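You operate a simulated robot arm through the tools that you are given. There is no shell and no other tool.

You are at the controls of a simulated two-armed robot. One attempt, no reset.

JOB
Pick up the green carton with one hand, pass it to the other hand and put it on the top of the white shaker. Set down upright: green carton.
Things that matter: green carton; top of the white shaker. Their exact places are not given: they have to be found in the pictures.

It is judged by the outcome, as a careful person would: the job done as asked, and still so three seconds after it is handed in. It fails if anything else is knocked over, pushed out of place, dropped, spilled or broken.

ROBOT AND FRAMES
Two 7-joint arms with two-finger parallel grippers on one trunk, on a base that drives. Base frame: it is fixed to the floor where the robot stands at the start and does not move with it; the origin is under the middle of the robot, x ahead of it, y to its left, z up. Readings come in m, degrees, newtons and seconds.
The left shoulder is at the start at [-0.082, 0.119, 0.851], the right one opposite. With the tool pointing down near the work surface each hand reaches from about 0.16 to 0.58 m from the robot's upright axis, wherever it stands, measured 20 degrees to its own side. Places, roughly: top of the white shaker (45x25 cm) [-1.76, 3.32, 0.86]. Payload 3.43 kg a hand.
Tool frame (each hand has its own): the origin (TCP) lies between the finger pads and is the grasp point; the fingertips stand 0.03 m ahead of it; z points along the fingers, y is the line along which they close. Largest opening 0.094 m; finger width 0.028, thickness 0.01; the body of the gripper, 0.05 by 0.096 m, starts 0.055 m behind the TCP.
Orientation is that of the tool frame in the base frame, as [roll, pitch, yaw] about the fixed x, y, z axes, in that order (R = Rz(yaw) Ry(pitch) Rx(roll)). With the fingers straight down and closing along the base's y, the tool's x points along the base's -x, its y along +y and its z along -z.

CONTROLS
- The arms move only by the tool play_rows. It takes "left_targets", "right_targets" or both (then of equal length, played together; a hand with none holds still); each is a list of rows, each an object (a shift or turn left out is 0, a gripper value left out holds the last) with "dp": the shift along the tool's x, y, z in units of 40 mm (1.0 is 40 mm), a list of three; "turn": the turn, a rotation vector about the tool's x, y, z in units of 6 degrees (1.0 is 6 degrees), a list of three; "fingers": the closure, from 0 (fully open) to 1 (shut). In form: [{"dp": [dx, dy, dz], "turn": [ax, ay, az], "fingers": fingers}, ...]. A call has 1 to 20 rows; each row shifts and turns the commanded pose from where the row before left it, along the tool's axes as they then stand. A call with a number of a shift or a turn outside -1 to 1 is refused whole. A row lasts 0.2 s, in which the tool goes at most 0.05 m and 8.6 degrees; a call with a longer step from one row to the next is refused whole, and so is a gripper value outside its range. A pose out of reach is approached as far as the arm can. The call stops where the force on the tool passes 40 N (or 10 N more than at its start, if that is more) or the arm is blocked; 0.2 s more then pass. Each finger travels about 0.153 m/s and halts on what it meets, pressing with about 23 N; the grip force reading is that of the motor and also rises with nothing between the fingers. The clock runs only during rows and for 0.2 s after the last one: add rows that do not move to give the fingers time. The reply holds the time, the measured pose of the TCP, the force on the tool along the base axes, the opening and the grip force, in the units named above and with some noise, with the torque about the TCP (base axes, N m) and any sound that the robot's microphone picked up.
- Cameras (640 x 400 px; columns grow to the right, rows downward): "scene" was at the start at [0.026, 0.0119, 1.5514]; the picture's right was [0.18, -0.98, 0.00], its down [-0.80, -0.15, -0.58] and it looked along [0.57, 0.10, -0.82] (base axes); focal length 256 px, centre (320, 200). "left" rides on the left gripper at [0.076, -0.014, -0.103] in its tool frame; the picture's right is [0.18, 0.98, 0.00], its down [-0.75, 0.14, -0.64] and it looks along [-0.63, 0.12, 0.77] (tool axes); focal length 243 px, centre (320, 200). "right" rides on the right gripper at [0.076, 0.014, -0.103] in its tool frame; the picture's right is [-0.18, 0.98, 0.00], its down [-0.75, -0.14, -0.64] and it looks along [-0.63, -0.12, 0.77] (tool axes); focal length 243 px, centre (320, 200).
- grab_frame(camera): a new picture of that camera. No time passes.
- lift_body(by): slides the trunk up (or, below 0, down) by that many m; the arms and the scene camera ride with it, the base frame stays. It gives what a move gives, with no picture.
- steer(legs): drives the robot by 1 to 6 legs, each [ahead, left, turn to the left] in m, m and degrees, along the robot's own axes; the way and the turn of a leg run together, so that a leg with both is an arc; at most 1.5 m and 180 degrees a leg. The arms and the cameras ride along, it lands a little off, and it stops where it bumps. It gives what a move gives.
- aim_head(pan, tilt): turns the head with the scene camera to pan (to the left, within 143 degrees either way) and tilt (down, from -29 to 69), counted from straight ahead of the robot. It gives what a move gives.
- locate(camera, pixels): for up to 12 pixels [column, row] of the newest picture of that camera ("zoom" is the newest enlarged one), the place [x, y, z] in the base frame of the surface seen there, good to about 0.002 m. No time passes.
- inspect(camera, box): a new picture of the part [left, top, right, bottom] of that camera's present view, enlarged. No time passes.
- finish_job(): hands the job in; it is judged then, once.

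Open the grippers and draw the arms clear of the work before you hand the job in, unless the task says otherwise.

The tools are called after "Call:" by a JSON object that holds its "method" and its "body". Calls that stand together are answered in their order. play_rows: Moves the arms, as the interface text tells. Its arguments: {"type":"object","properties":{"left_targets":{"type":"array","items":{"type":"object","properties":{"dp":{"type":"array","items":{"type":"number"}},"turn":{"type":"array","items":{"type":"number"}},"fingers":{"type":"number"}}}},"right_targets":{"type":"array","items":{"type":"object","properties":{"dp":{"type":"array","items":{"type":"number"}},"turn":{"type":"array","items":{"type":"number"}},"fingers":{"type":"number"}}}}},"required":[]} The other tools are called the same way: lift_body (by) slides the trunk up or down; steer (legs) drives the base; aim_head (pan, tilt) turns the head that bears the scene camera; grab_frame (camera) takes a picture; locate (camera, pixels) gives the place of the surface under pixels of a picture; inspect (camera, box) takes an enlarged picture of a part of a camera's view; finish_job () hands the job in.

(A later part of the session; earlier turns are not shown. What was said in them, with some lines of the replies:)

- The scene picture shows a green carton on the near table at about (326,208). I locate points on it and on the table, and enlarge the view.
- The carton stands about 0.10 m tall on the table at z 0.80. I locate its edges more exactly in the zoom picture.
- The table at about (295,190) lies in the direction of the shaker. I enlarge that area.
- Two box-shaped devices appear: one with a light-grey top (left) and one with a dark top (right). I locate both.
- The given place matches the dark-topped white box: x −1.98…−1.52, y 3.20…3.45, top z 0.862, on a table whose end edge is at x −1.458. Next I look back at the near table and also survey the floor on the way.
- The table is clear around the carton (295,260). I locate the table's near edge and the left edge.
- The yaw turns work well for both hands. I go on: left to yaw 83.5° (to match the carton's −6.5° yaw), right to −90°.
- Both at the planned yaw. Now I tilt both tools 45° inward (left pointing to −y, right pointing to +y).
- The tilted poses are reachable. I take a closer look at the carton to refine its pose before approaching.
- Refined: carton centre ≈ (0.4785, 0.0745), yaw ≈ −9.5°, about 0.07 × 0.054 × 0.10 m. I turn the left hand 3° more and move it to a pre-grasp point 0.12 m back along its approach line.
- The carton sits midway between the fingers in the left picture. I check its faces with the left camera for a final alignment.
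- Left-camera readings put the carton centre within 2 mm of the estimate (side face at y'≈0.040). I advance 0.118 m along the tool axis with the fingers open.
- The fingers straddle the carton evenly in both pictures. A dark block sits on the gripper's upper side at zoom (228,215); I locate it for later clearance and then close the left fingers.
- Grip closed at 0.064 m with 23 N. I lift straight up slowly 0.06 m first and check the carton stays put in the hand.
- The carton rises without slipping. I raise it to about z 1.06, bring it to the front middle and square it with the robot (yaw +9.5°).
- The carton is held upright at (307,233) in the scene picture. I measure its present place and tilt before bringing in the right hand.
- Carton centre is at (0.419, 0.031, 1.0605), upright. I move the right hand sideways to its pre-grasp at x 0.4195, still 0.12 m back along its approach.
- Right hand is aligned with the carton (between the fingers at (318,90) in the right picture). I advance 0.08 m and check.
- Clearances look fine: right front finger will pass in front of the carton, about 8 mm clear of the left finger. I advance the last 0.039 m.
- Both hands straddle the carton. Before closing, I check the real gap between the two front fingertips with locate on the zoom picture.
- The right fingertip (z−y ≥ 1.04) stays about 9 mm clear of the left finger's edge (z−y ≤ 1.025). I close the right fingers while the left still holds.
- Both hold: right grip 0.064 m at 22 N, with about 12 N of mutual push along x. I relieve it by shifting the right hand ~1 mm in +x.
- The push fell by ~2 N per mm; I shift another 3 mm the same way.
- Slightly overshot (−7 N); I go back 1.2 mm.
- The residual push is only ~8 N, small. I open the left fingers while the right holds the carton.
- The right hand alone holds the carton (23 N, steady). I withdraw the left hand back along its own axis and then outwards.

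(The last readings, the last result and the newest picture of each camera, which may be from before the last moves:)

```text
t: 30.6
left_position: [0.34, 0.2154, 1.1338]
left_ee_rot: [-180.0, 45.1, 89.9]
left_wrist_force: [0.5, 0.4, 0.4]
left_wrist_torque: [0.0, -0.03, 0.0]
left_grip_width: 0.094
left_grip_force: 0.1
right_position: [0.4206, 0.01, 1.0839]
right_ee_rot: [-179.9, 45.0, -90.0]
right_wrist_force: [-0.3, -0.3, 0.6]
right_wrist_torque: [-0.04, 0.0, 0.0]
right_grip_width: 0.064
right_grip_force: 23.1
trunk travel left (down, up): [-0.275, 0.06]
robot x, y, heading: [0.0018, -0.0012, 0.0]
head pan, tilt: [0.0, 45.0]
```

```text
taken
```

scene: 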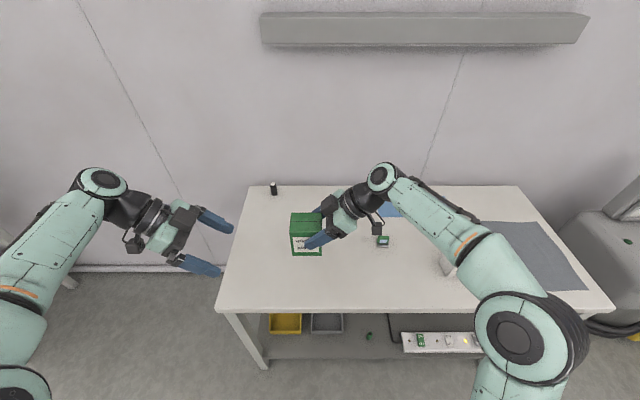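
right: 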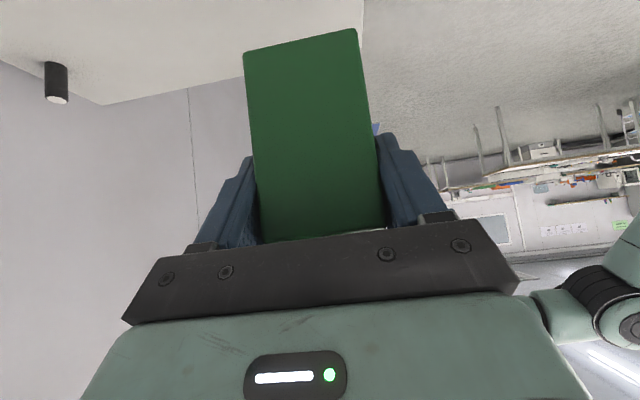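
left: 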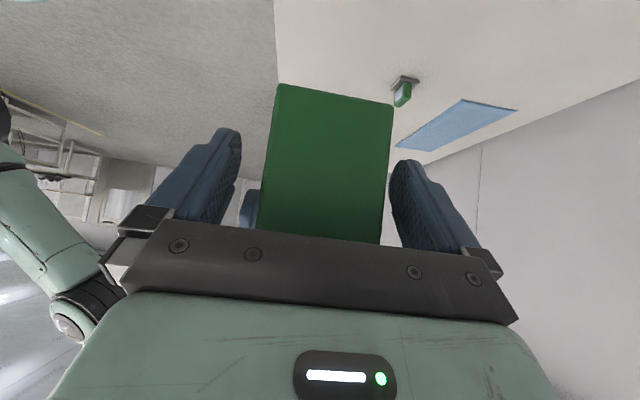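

The handover is complete and the carton is firmly in the right hand. Before driving I look around behind the robot for obstacles.

Call:
{"method": "aim_head", "body": {"pan": 143, "tilt": 35}}

Call:
{"method": "grab_frame", "body": {"camera": "scene"}}

Call:
{"method": "aim_head", "body": {"pan": -143, "tilt": 35}}

Call:
{"method": "grab_frame", "body": {"camera": "scene"}}

Call:
{"method": "aim_head", "body": {"pan": 85, "tilt": 30}}

Call:
{"method": "grab_frame", "body": {"camera": "scene"}}

```text
t: 32.9
left_position: [0.3404, 0.2171, 1.1327]
left_ee_rot: [180.0, 45.0, 90.0]
left_wrist_force: [-0.6, -0.5, 0.1]
left_wrist_torque: [-0.01, 0.0, -0.02]
left_grip_width: 0.0941
left_grip_force: 0.0
right_position: [0.4207, 0.0105, 1.0849]
right_ee_rot: [-180.0, 44.9, -90.0]
right_wrist_force: [-0.4, -0.4, -0.6]
right_wrist_torque: [-0.06, -0.01, 0.01]
right_grip_width: 0.064
right_grip_force: 23.0
trunk travel left (down, up): [-0.275, 0.06]
robot x, y, heading: [0.0034, -0.0006, -0.0]
head pan, tilt: [143.0, 35.0]
```

```text
taken
```

scene: 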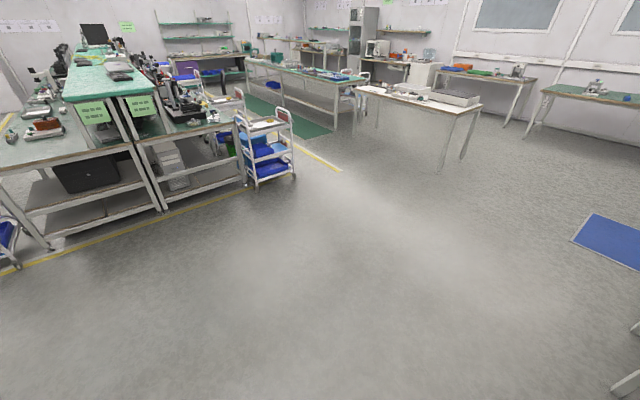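

```text
t: 36.8
left_position: [0.3408, 0.2172, 1.1328]
left_ee_rot: [179.9, 45.1, 90.1]
left_wrist_force: [0.2, -1.3, 0.2]
left_wrist_torque: [-0.03, -0.02, 0.0]
left_grip_width: 0.0939
left_grip_force: 0.0
right_position: [0.4218, 0.0103, 1.0853]
right_ee_rot: [-179.8, 45.0, -89.9]
right_wrist_force: [-0.7, 0.3, -0.1]
right_wrist_torque: [-0.03, 0.02, 0.0]
right_grip_width: 0.0643
right_grip_force: 22.7
trunk travel left (down, up): [-0.275, 0.06]
robot x, y, heading: [-0.004, 0.0012, -0.1]
head pan, tilt: [-143.0, 35.0]
```

```text
taken
```

scene: 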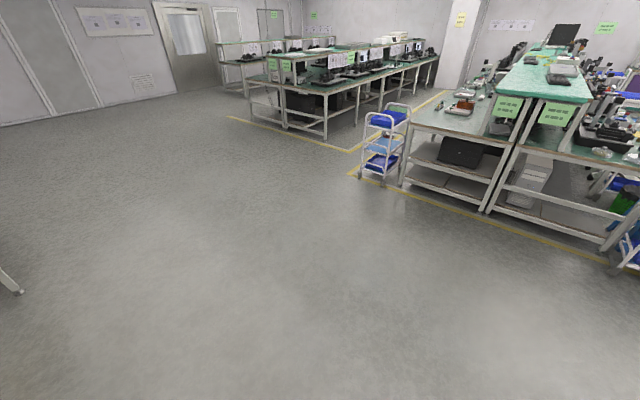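

```text
t: 40.1
left_position: [0.3396, 0.2167, 1.1327]
left_ee_rot: [180.0, 45.0, 90.0]
left_wrist_force: [-0.4, -0.8, -0.8]
left_wrist_torque: [-0.03, -0.01, -0.02]
left_grip_width: 0.0937
left_grip_force: 0.0
right_position: [0.4208, 0.0094, 1.0862]
right_ee_rot: [-179.9, 45.0, -90.0]
right_wrist_force: [0.8, 0.7, -0.5]
right_wrist_torque: [-0.04, -0.01, 0.03]
right_grip_width: 0.0644
right_grip_force: 23.3
trunk travel left (down, up): [-0.275, 0.06]
robot x, y, heading: [0.0036, 0.0002, 0.2]
head pan, tilt: [85.0, 30.0]
```

```text
taken
```

scene: 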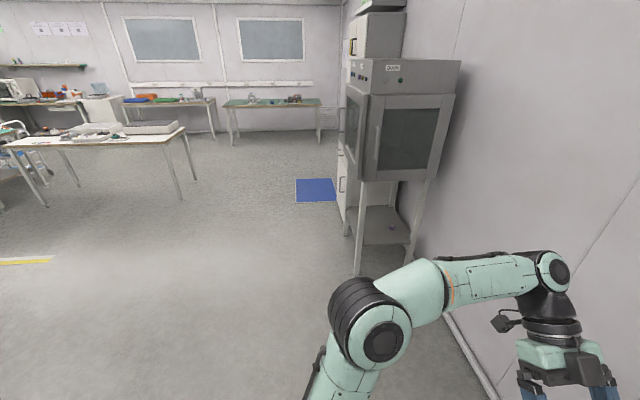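

The floor behind and to the left is open. I back away from the table 0.6 m, turn left 90°, and then check.

Call:
{"method": "steer", "body": {"legs": [[-0.6, 0, 0], [0, 0, 90]]}}

Call:
{"method": "aim_head", "body": {"pan": 15, "tilt": 30}}

Call:
{"method": "grab_frame", "body": {"camera": "scene"}}

Call:
{"method": "grab_frame", "body": {"camera": "right"}}

```text
t: 47.3
left_position: [-0.8231, 0.336, 1.1337]
left_ee_rot: [180.0, 44.9, -178.7]
left_wrist_force: [-0.5, -0.8, 1.0]
left_wrist_torque: [0.02, 0.0, 0.0]
left_grip_width: 0.0937
left_grip_force: 0.0
right_position: [-0.6184, 0.4193, 1.0848]
right_ee_rot: [-179.8, 45.0, 1.3]
right_wrist_force: [0.3, 0.6, 0.3]
right_wrist_torque: [0.03, -0.04, 0.0]
right_grip_width: 0.064
right_grip_force: 23.4
trunk travel left (down, up): [-0.275, 0.06]
robot x, y, heading: [-0.6033, -0.0006, 91.1]
head pan, tilt: [85.0, 30.0]
```

```text
t: 48.7
left_position: [-0.8247, 0.3335, 1.1317]
left_ee_rot: [180.0, 44.9, -178.8]
left_wrist_force: [-0.3, -0.3, -0.2]
left_wrist_torque: [-0.02, 0.0, 0.02]
left_grip_width: 0.094
left_grip_force: 0.0
right_position: [-0.6192, 0.4201, 1.086]
right_ee_rot: [-179.8, 45.1, 1.3]
right_wrist_force: [-0.8, -0.2, 0.7]
right_wrist_torque: [0.0, -0.05, -0.01]
right_grip_width: 0.0638
right_grip_force: 23.4
trunk travel left (down, up): [-0.275, 0.06]
robot x, y, heading: [-0.5974, 0.0039, 91.1]
head pan, tilt: [15.0, 30.0]
```

```text
taken
```

scene: 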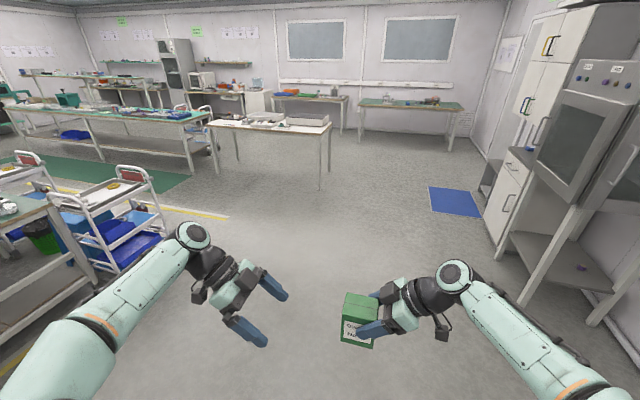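

```text
taken
```

right: 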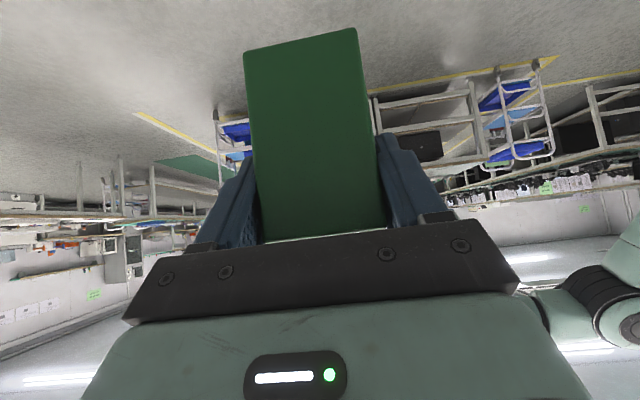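

The way ahead is clear; carton still well held. I drive 3.3 m ahead in three legs and then turn left about 89°.

Call:
{"method": "steer", "body": {"legs": [[1.5, 0, 0], [1.5, 0, 0], [0.32, 0, 0], [0, 0, 88.9]]}}

Call:
{"method": "aim_head", "body": {"pan": 0, "tilt": 40}}

Call:
{"method": "grab_frame", "body": {"camera": "scene"}}

```text
t: 68.8
left_position: [-1.0076, 3.1145, 1.1329]
left_ee_rot: [-180.0, 44.9, -90.4]
left_wrist_force: [0.0, 0.4, -0.3]
left_wrist_torque: [-0.02, 0.04, 0.01]
left_grip_width: 0.0941
left_grip_force: 0.0
right_position: [-1.0872, 3.3208, 1.0866]
right_ee_rot: [-179.9, 45.0, 89.6]
right_wrist_force: [-0.4, -1.5, -0.3]
right_wrist_torque: [0.04, 0.03, 0.01]
right_grip_width: 0.0643
right_grip_force: 22.7
trunk travel left (down, up): [-0.275, 0.06]
robot x, y, heading: [-0.661, 3.3279, 179.6]
head pan, tilt: [15.0, 30.0]
```

```text
t: 69.5
left_position: [-1.0079, 3.113, 1.1337]
left_ee_rot: [180.0, 45.0, -90.3]
left_wrist_force: [0.5, 0.1, 0.0]
left_wrist_torque: [-0.01, 0.01, 0.0]
left_grip_width: 0.0941
left_grip_force: 0.0
right_position: [-1.0882, 3.3198, 1.0854]
right_ee_rot: [-179.9, 45.1, 89.7]
right_wrist_force: [-0.1, -0.4, 1.1]
right_wrist_torque: [0.04, 0.0, 0.02]
right_grip_width: 0.0641
right_grip_force: 22.5
trunk travel left (down, up): [-0.275, 0.06]
robot x, y, heading: [-0.6691, 3.3312, 179.7]
head pan, tilt: [0.0, 40.0]
```

```text
taken
```

scene: 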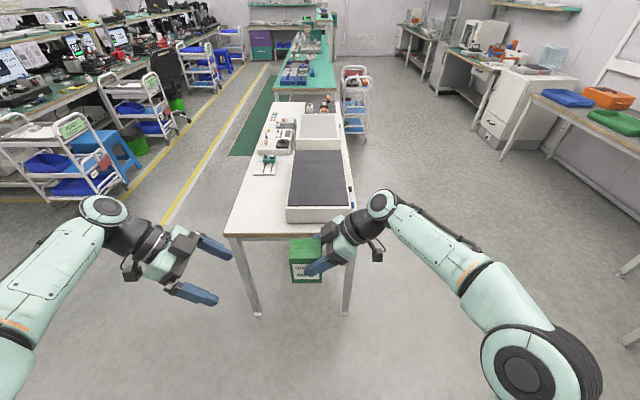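

The shaker is straight ahead, at about (320,185). I locate its edges and the table end more exactly.

Call:
{"method": "inspect", "body": {"camera": "scene", "box": [220, 130, 400, 250]}}

Call:
{"method": "locate", "body": {"camera": "scene", "pixels": [[291, 206], [348, 204], [320, 185], [298, 153], [342, 153], [289, 222], [350, 218], [231, 233], [270, 236], [320, 152], [353, 190], [352, 207]]}}

```text
3.33 times, centred on (310, 190) of scene
```

zoom: 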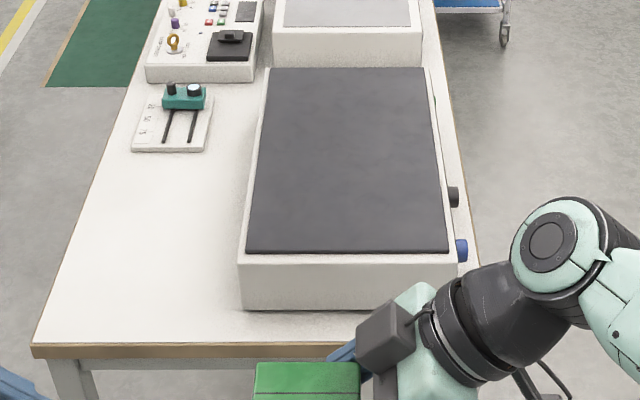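

```text
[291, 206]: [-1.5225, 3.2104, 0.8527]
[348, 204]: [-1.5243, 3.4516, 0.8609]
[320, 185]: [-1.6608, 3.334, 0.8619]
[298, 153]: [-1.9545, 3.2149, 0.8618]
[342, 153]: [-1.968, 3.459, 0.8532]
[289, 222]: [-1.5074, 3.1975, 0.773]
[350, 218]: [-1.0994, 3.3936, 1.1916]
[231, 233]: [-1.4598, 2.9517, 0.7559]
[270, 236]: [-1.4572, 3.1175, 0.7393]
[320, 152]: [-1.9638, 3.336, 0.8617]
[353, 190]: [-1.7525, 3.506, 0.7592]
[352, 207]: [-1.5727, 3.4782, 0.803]
```

The shaker top is z 0.862, x −1.523…−1.965, y 3.21…3.455; the table end is at x −1.457. The robot axis can keep the same 0.36 m distance as at the first table, so I drive ahead 0.42 m.

Call:
{"method": "steer", "body": {"legs": [[0.42, 0, 0]]}}

Call:
{"method": "aim_head", "body": {"pan": 0, "tilt": 52}}

Call:
{"method": "grab_frame", "body": {"camera": "scene"}}

```text
t: 72.1
left_position: [-1.4294, 3.1141, 1.1331]
left_ee_rot: [180.0, 45.0, -90.1]
left_wrist_force: [0.0, -0.5, 0.3]
left_wrist_torque: [-0.05, -0.01, -0.03]
left_grip_width: 0.0941
left_grip_force: 0.0
right_position: [-1.5086, 3.3206, 1.0844]
right_ee_rot: [-179.9, 45.1, 89.9]
right_wrist_force: [-0.1, 0.0, 0.1]
right_wrist_torque: [0.03, -0.03, 0.01]
right_grip_width: 0.0642
right_grip_force: 23.0
trunk travel left (down, up): [-0.275, 0.06]
robot x, y, heading: [-1.0872, 3.3304, 179.9]
head pan, tilt: [0.0, 40.0]
```

```text
t: 72.9
left_position: [-1.4284, 3.1149, 1.1332]
left_ee_rot: [-180.0, 44.9, -90.1]
left_wrist_force: [-0.2, -1.0, -0.2]
left_wrist_torque: [-0.01, 0.01, 0.03]
left_grip_width: 0.0939
left_grip_force: 0.0
right_position: [-1.5083, 3.3213, 1.0859]
right_ee_rot: [-179.9, 45.1, 89.8]
right_wrist_force: [0.0, 0.0, 0.0]
right_wrist_torque: [0.05, 0.02, 0.01]
right_grip_width: 0.064
right_grip_force: 23.1
trunk travel left (down, up): [-0.275, 0.06]
robot x, y, heading: [-1.0865, 3.3324, 179.8]
head pan, tilt: [0.0, 52.0]
```

```text
taken
```

scene: 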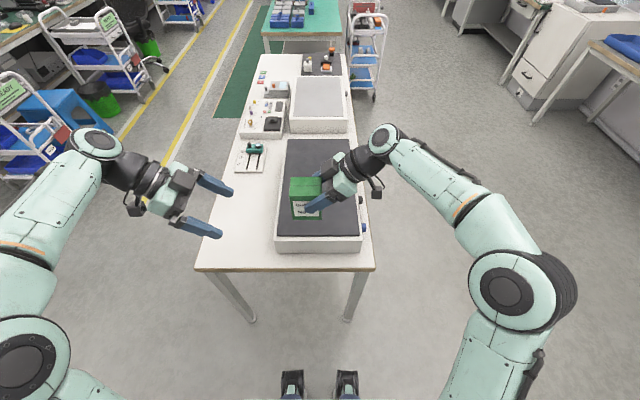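

The robot stands at (−1.087, 3.331) facing the shaker. I measure where the carton hangs and its tilt now.

Call:
{"method": "inspect", "body": {"camera": "scene", "box": [260, 130, 404, 220]}}

Call:
{"method": "locate", "body": {"camera": "scene", "pixels": [[291, 179], [291, 194], [320, 194], [320, 180], [305, 186], [295, 213], [316, 214], [300, 200], [285, 225], [340, 225], [282, 238], [350, 235]]}}

```text
4.44 times, centred on (332, 175) of scene
```

zoom: 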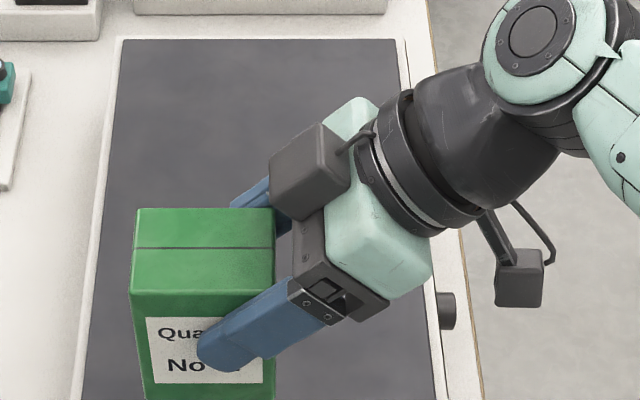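

```text
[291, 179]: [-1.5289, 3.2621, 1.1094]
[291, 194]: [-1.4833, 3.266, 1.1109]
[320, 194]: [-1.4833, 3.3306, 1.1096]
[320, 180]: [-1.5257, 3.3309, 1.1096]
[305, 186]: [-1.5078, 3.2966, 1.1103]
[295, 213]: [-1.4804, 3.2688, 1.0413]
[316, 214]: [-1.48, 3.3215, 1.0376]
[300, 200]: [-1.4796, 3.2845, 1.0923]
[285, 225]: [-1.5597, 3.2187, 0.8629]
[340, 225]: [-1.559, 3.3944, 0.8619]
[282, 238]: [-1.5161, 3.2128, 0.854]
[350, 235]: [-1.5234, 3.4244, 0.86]
```

The carton hangs upright: bottom at z ≈ 1.010, centre ≈ (−1.510, 3.300). I move it horizontally to above x −1.62, y 3.333.

Call:
{"method": "play_rows", "body": {"right_targets": [{"dp": [0.05, -0.25, -0.05]}, {"dp": [0.09, -0.42, -0.09]}, {"dp": [0.09, -0.42, -0.09]}, {"dp": [0.09, -0.42, -0.09]}, {"dp": [0.09, -0.42, -0.09]}, {"dp": [0.09, -0.42, -0.09]}, {"dp": [0.083, -0.4, -0.083]}, {}, {}]}}

Call:
{"method": "inspect", "body": {"camera": "scene", "box": [240, 130, 400, 260]}}

```text
t: 74.9
left_position: [-1.4285, 3.1144, 1.1317]
left_ee_rot: [180.0, 44.9, -90.1]
left_wrist_force: [-0.1, 0.1, 0.2]
left_wrist_torque: [0.0, 0.04, -0.01]
left_grip_width: 0.0942
left_grip_force: 0.0
right_position: [-1.6029, 3.3522, 1.0813]
right_ee_rot: [180.0, 44.9, 89.9]
right_wrist_force: [-0.9, 0.3, -0.2]
right_wrist_torque: [0.03, -0.04, 0.02]
right_grip_width: 0.0642
right_grip_force: 23.7
right hand out of reach, approached as far as the arm can: row 7
trunk travel left (down, up): [-0.275, 0.06]
robot x, y, heading: [-1.0868, 3.3304, 179.9]
head pan, tilt: [0.0, 52.0]
```

```text
3.08 times, centred on (320, 195) of scene
```

zoom: 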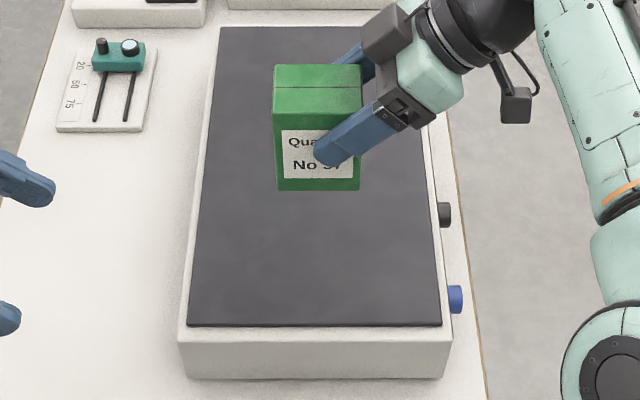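

The arm reached its outer limit at x −1.603, carton centre about 8 cm inside the shaker edge, which is fine. I descend 0.12 m.

Call:
{"method": "play_rows", "body": {"right_targets": [{"dp": [0.2, 0, 0.2]}, {"dp": [0.32, 0, 0.32]}, {"dp": [0.32, 0, 0.32]}, {"dp": [0.32, 0, 0.32]}, {"dp": [0.32, 0, 0.32]}, {"dp": [0.32, 0, 0.32]}, {"dp": [0.2, 0, 0.2]}, {}, {}]}}

Call:
{"method": "grab_frame", "body": {"camera": "scene"}}

Call:
{"method": "inspect", "body": {"camera": "scene", "box": [250, 130, 394, 220]}}

```text
t: 76.9
left_position: [-1.4278, 3.1138, 1.1328]
left_ee_rot: [180.0, 44.9, -90.1]
left_wrist_force: [0.1, -0.7, 0.5]
left_wrist_torque: [-0.01, -0.02, 0.03]
left_grip_width: 0.094
left_grip_force: 0.0
right_position: [-1.6035, 3.3507, 0.9692]
right_ee_rot: [-179.9, 45.0, 89.9]
right_wrist_force: [-0.4, -0.1, 0.3]
right_wrist_torque: [0.01, -0.02, 0.01]
right_grip_width: 0.0643
right_grip_force: 23.1
trunk travel left (down, up): [-0.275, 0.06]
robot x, y, heading: [-1.0858, 3.3283, 179.9]
head pan, tilt: [0.0, 52.0]
```

```text
taken
```

scene: 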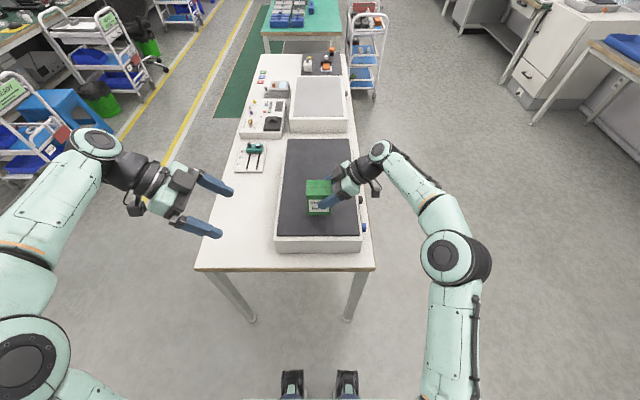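

```text
4.44 times, centred on (322, 175) of scene
```

zoom: 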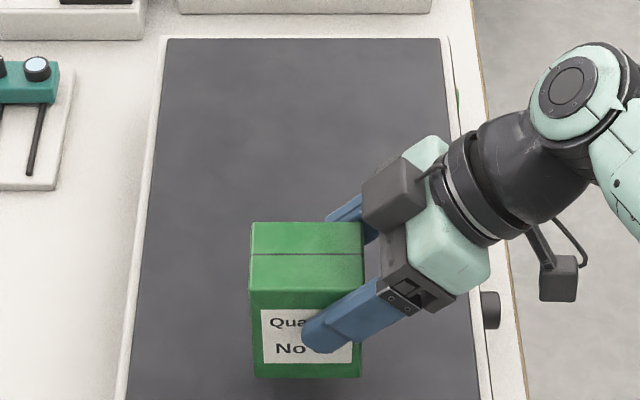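

The carton is now just above the mat. I measure its top and front face for height and tilt.

Call:
{"method": "locate", "body": {"camera": "zoom", "pixels": [[256, 228], [358, 227], [358, 282], [254, 285], [306, 255], [270, 300], [258, 370], [355, 370], [306, 370], [300, 390], [200, 200], [390, 390]]}}

```text
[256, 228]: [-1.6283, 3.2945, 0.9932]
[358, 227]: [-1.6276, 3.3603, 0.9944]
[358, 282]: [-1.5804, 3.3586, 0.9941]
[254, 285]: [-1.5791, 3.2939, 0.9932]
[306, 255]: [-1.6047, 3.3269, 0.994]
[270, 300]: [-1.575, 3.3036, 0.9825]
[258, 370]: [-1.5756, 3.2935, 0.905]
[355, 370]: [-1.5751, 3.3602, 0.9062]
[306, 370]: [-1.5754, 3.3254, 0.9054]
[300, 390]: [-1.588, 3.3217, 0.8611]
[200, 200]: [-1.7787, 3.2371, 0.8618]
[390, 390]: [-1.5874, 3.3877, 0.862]
```

Top is at z 0.994, so the bottom is ~0.032 m above the mat (z 0.862). I descend 0.027 m, then creep.

Call:
{"method": "play_rows", "body": {"right_targets": [{"dp": [0.12, 0, 0.12]}, {"dp": [0.12, 0, 0.12]}, {"dp": [0.12, 0, 0.12]}, {"dp": [0.117, 0, 0.117]}, {}, {}]}}

```text
t: 78.3
left_position: [-1.4287, 3.1144, 1.1334]
left_ee_rot: [-180.0, 44.9, -90.1]
left_wrist_force: [-0.1, -0.6, -1.0]
left_wrist_torque: [0.01, 0.02, 0.0]
left_grip_width: 0.0939
left_grip_force: 0.2
right_position: [-1.6038, 3.351, 0.9418]
right_ee_rot: [-179.9, 45.0, 89.9]
right_wrist_force: [0.4, -0.1, 0.1]
right_wrist_torque: [0.03, 0.03, 0.02]
right_grip_width: 0.0642
right_grip_force: 23.1
trunk travel left (down, up): [-0.275, 0.06]
robot x, y, heading: [-1.0875, 3.3296, 180.0]
head pan, tilt: [0.0, 52.0]
```

About 4–5 mm remain. I creep down 1 mm per row for 4 rows and watch the force.

Call:
{"method": "play_rows", "body": {"right_targets": [{"dp": [0.0177, 0, 0.0177]}, {"dp": [0.0177, 0, 0.0177]}, {"dp": [0.0177, 0, 0.0177]}, {"dp": [0.0177, 0, 0.0177]}, {}]}}

Call:
{"method": "inspect", "body": {"camera": "scene", "box": [290, 165, 354, 225]}}

```text
t: 79.5
left_position: [-1.4285, 3.1142, 1.1336]
left_ee_rot: [179.9, 45.0, -90.1]
left_wrist_force: [-1.1, 0.1, 0.6]
left_wrist_torque: [-0.01, -0.03, -0.03]
left_grip_width: 0.0939
left_grip_force: 0.0
right_position: [-1.603, 3.3498, 0.9374]
right_ee_rot: [-179.8, 44.9, 89.8]
right_wrist_force: [0.0, 0.3, 0.0]
right_wrist_torque: [0.04, 0.0, 0.02]
right_grip_width: 0.0642
right_grip_force: 22.9
trunk travel left (down, up): [-0.275, 0.06]
robot x, y, heading: [-1.0852, 3.3263, 180.0]
head pan, tilt: [0.0, 52.0]
```

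```text
6.67 times, centred on (322, 195) of scene
```

zoom: 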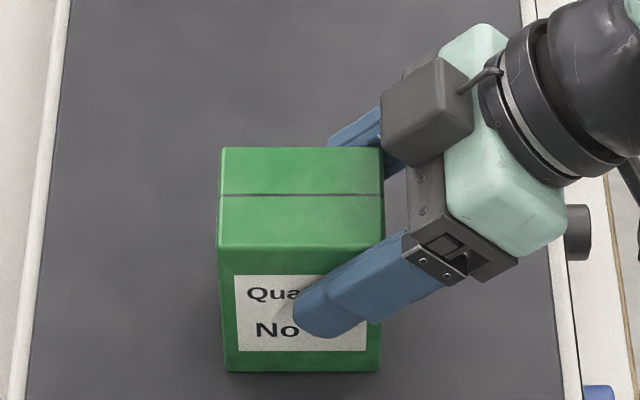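

No contact force yet, and it looks almost touching. I check the height of its top and creep down further by small steps.

Call:
{"method": "locate", "body": {"camera": "zoom", "pixels": [[250, 170], [350, 170], [300, 220], [235, 235], [370, 235], [300, 365], [300, 380]]}}

Call:
{"method": "play_rows", "body": {"right_targets": [{"dp": [0.0177, 0, 0.0177]}, {}]}}

```text
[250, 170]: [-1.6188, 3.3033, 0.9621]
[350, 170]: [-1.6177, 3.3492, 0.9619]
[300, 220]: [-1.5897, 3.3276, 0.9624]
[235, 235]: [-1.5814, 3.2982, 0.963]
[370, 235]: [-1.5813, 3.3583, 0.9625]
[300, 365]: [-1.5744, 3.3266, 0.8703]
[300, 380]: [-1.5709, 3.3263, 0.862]
```

```text
t: 80.1
left_position: [-1.428, 3.1144, 1.1336]
left_ee_rot: [180.0, 44.9, -90.2]
left_wrist_force: [0.1, 0.0, 0.3]
left_wrist_torque: [0.01, -0.03, -0.01]
left_grip_width: 0.0939
left_grip_force: 0.1
right_position: [-1.6042, 3.3499, 0.937]
right_ee_rot: [-180.0, 45.0, 89.9]
right_wrist_force: [-0.3, -0.4, -0.6]
right_wrist_torque: [0.05, -0.01, -0.02]
right_grip_width: 0.064
right_grip_force: 23.2
trunk travel left (down, up): [-0.275, 0.06]
robot x, y, heading: [-1.0844, 3.3287, 179.9]
head pan, tilt: [0.0, 52.0]
```

Top was at 0.9624 (bottom ≈ 0.8625), so contact is imminent. I go on in 0.7 mm steps until the force shows it.

Call:
{"method": "play_rows", "body": {"right_targets": [{"dp": [0.0177, 0, 0.0177]}, {}]}}

```text
t: 80.7
left_position: [-1.4283, 3.1148, 1.1317]
left_ee_rot: [180.0, 45.0, -90.1]
left_wrist_force: [0.5, 0.8, 0.3]
left_wrist_torque: [-0.01, -0.02, -0.02]
left_grip_width: 0.094
left_grip_force: 0.1
right_position: [-1.6043, 3.3512, 0.9366]
right_ee_rot: [-179.7, 45.1, 89.9]
right_wrist_force: [-0.2, 0.2, 4.4]
right_wrist_torque: [-0.2, -0.15, 0.01]
right_grip_width: 0.064
right_grip_force: 23.0
trunk travel left (down, up): [-0.275, 0.06]
robot x, y, heading: [-1.0894, 3.3312, 179.9]
head pan, tilt: [0.0, 52.0]
```

Contact: 4.4 N upward on the tool. I release the carton gently and then fully open the right fingers.

Call:
{"method": "play_rows", "body": {"right_targets": [{"fingers": 0.3}, {"fingers": 0.25}, {"fingers": 0.15}, {"fingers": 0}, {"fingers": 0}, {}]}}

Call:
{"method": "inspect", "body": {"camera": "scene", "box": [290, 165, 354, 225]}}

Call:
{"method": "grab_frame", "body": {"camera": "right"}}

```text
t: 82.1
left_position: [-1.4281, 3.1136, 1.133]
left_ee_rot: [179.9, 44.9, -90.2]
left_wrist_force: [-0.7, 0.1, 0.2]
left_wrist_torque: [0.02, 0.02, 0.01]
left_grip_width: 0.094
left_grip_force: 0.1
right_position: [-1.6034, 3.3512, 0.9367]
right_ee_rot: [-179.8, 45.1, 89.9]
right_wrist_force: [0.4, 0.7, -0.8]
right_wrist_torque: [-0.01, -0.03, 0.0]
right_grip_width: 0.0938
right_grip_force: 0.1
trunk travel left (down, up): [-0.275, 0.06]
robot x, y, heading: [-1.0873, 3.3294, 180.0]
head pan, tilt: [0.0, 52.0]
```

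```text
6.67 times, centred on (322, 195) of scene
```

zoom: 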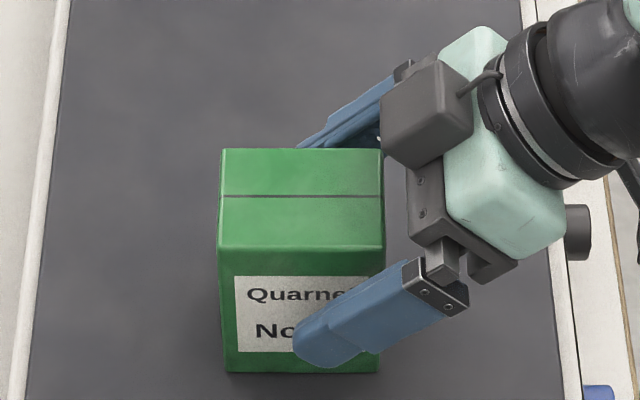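

```text
taken
```

right: 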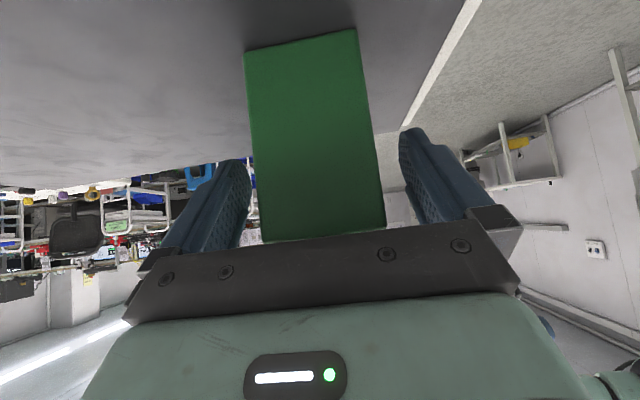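

The carton stands free on the mat with the fingers open on both sides. I withdraw the right hand straight back along its axis 0.06 m first.

Call:
{"method": "play_rows", "body": {"right_targets": [{"dp": [0, 0, -0.2]}, {"dp": [0, 0, -0.35]}, {"dp": [0, 0, -0.4]}, {"dp": [0, 0, -0.45]}, {"dp": [0, 0, -0.3]}, {}]}}

Call:
{"method": "inspect", "body": {"camera": "scene", "box": [270, 150, 382, 230]}}

```text
t: 83.5
left_position: [-1.4287, 3.1141, 1.1336]
left_ee_rot: [-180.0, 44.9, -90.1]
left_wrist_force: [-0.4, 0.3, -0.5]
left_wrist_torque: [0.04, 0.02, -0.02]
left_grip_width: 0.0941
left_grip_force: 0.1
right_position: [-1.6035, 3.4001, 0.9847]
right_ee_rot: [-179.9, 44.9, 90.0]
right_wrist_force: [0.2, 1.4, 0.2]
right_wrist_torque: [0.01, 0.05, -0.01]
right_grip_width: 0.094
right_grip_force: 0.1
trunk travel left (down, up): [-0.275, 0.06]
robot x, y, heading: [-1.0883, 3.3281, 179.6]
head pan, tilt: [0.0, 52.0]
```

```text
5.00 times, centred on (326, 190) of scene
```

zoom: 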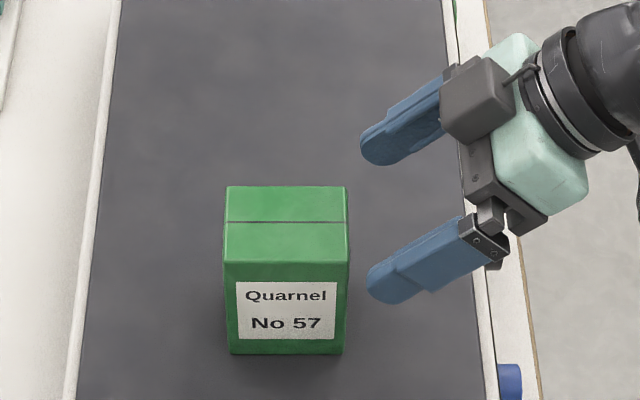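

The fingers are clear of the carton, which stands upright in the middle of the mat's width. I raise the right hand and draw it back toward the robot.

Call:
{"method": "play_rows", "body": {"right_targets": [{"dp": [-0.3, 0, -0.5]}, {"dp": [-0.3, 0, -0.5]}, {"dp": [-0.3, 0, -0.5]}, {"dp": [-0.3, 0.2, -0.5]}, {"dp": [-0.1, 0.5, -0.2]}, {"dp": [0, 0.7, 0]}, {"dp": [0, 0.7, 0]}, {"dp": [0, 0.7, 0]}, {"dp": [0, 0.7, 0]}, {"dp": [0, 0.4, 0]}, {}]}}

Call:
{"method": "grab_frame", "body": {"camera": "scene"}}

Call:
{"method": "inspect", "body": {"camera": "scene", "box": [250, 130, 394, 250]}}

```text
t: 85.9
left_position: [-1.4275, 3.1141, 1.1327]
left_ee_rot: [-180.0, 44.9, -90.1]
left_wrist_force: [0.7, -0.1, -0.2]
left_wrist_torque: [0.0, -0.03, -0.04]
left_grip_width: 0.0941
left_grip_force: 0.0
right_position: [-1.4469, 3.4248, 1.0827]
right_ee_rot: [-179.9, 45.0, 89.8]
right_wrist_force: [-0.6, 0.6, 0.1]
right_wrist_torque: [-0.03, 0.02, -0.01]
right_grip_width: 0.0944
right_grip_force: 0.0
trunk travel left (down, up): [-0.275, 0.06]
robot x, y, heading: [-1.0884, 3.3296, 180.1]
head pan, tilt: [0.0, 52.0]
```

```text
taken
```

scene: 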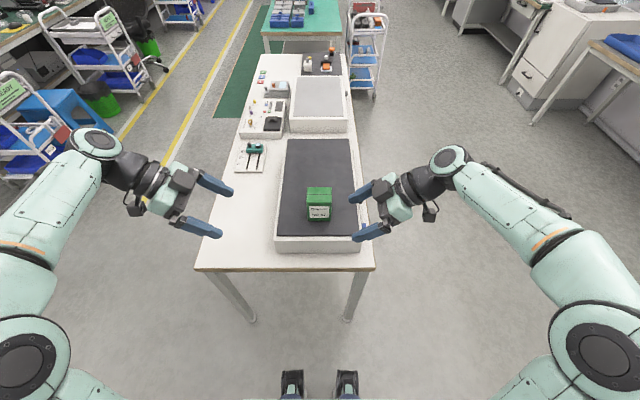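

```text
3.33 times, centred on (322, 190) of scene
```

zoom: 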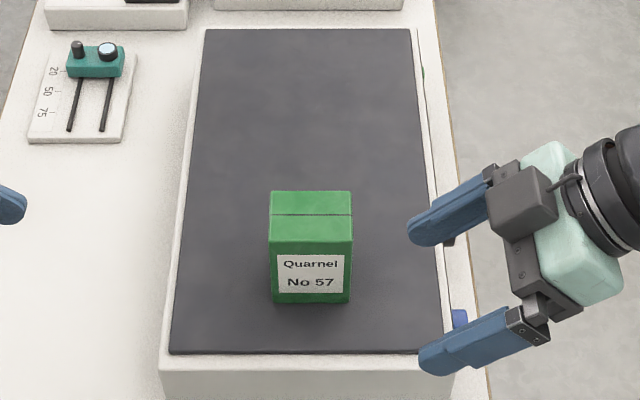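

The carton stands upright on the shaker's mat, nothing else moved. I back the robot off 0.4 m to draw both arms fully clear of the table.

Call:
{"method": "steer", "body": {"legs": [[-0.4, 0, 0]]}}

Call:
{"method": "inspect", "body": {"camera": "scene", "box": [220, 60, 412, 180]}}

```text
t: 88.4
left_position: [-1.0266, 3.1134, 1.1325]
left_ee_rot: [-180.0, 45.0, -90.1]
left_wrist_force: [0.7, 0.6, 1.1]
left_wrist_torque: [-0.01, 0.0, 0.02]
left_grip_width: 0.0941
left_grip_force: 0.0
right_position: [-1.0449, 3.4229, 1.0829]
right_ee_rot: [-179.9, 45.0, 90.0]
right_wrist_force: [-0.3, -0.8, 0.2]
right_wrist_torque: [0.01, 0.01, -0.05]
right_grip_width: 0.0941
right_grip_force: 0.0
trunk travel left (down, up): [-0.275, 0.06]
robot x, y, heading: [-0.6836, 3.3253, 180.0]
head pan, tilt: [0.0, 52.0]
```

```text
3.33 times, centred on (316, 120) of scene
```

zoom: 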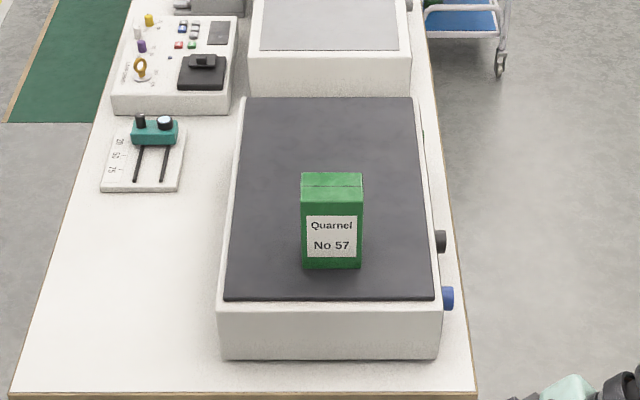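

The green carton stands upright on top of the white shaker (zoom (331,220)). Both grippers are open and clear of the table, so I hand the job in.

Call:
{"method": "finish_job", "body": {}}

```text
The job is handed in.
```

I picked up the green carton with the left hand, passed it in the air to the right hand, and set it upright on top of the white shaker. The job is handed in.

- **Placement:** the carton stands at about x −1.60, y 3.33 on the shaker's dark mat. That is roughly 8 cm in from the near edge and central across its width. The arm could not reach the centre of the top from where the robot stood.
- **After release:** both grippers were opened, and the robot backed 0.4 m away, so both arms are clear of the table. In the last picture the carton was still upright.
- **Surroundings:** nothing else was touched or moved on either table, as far as the pictures show.
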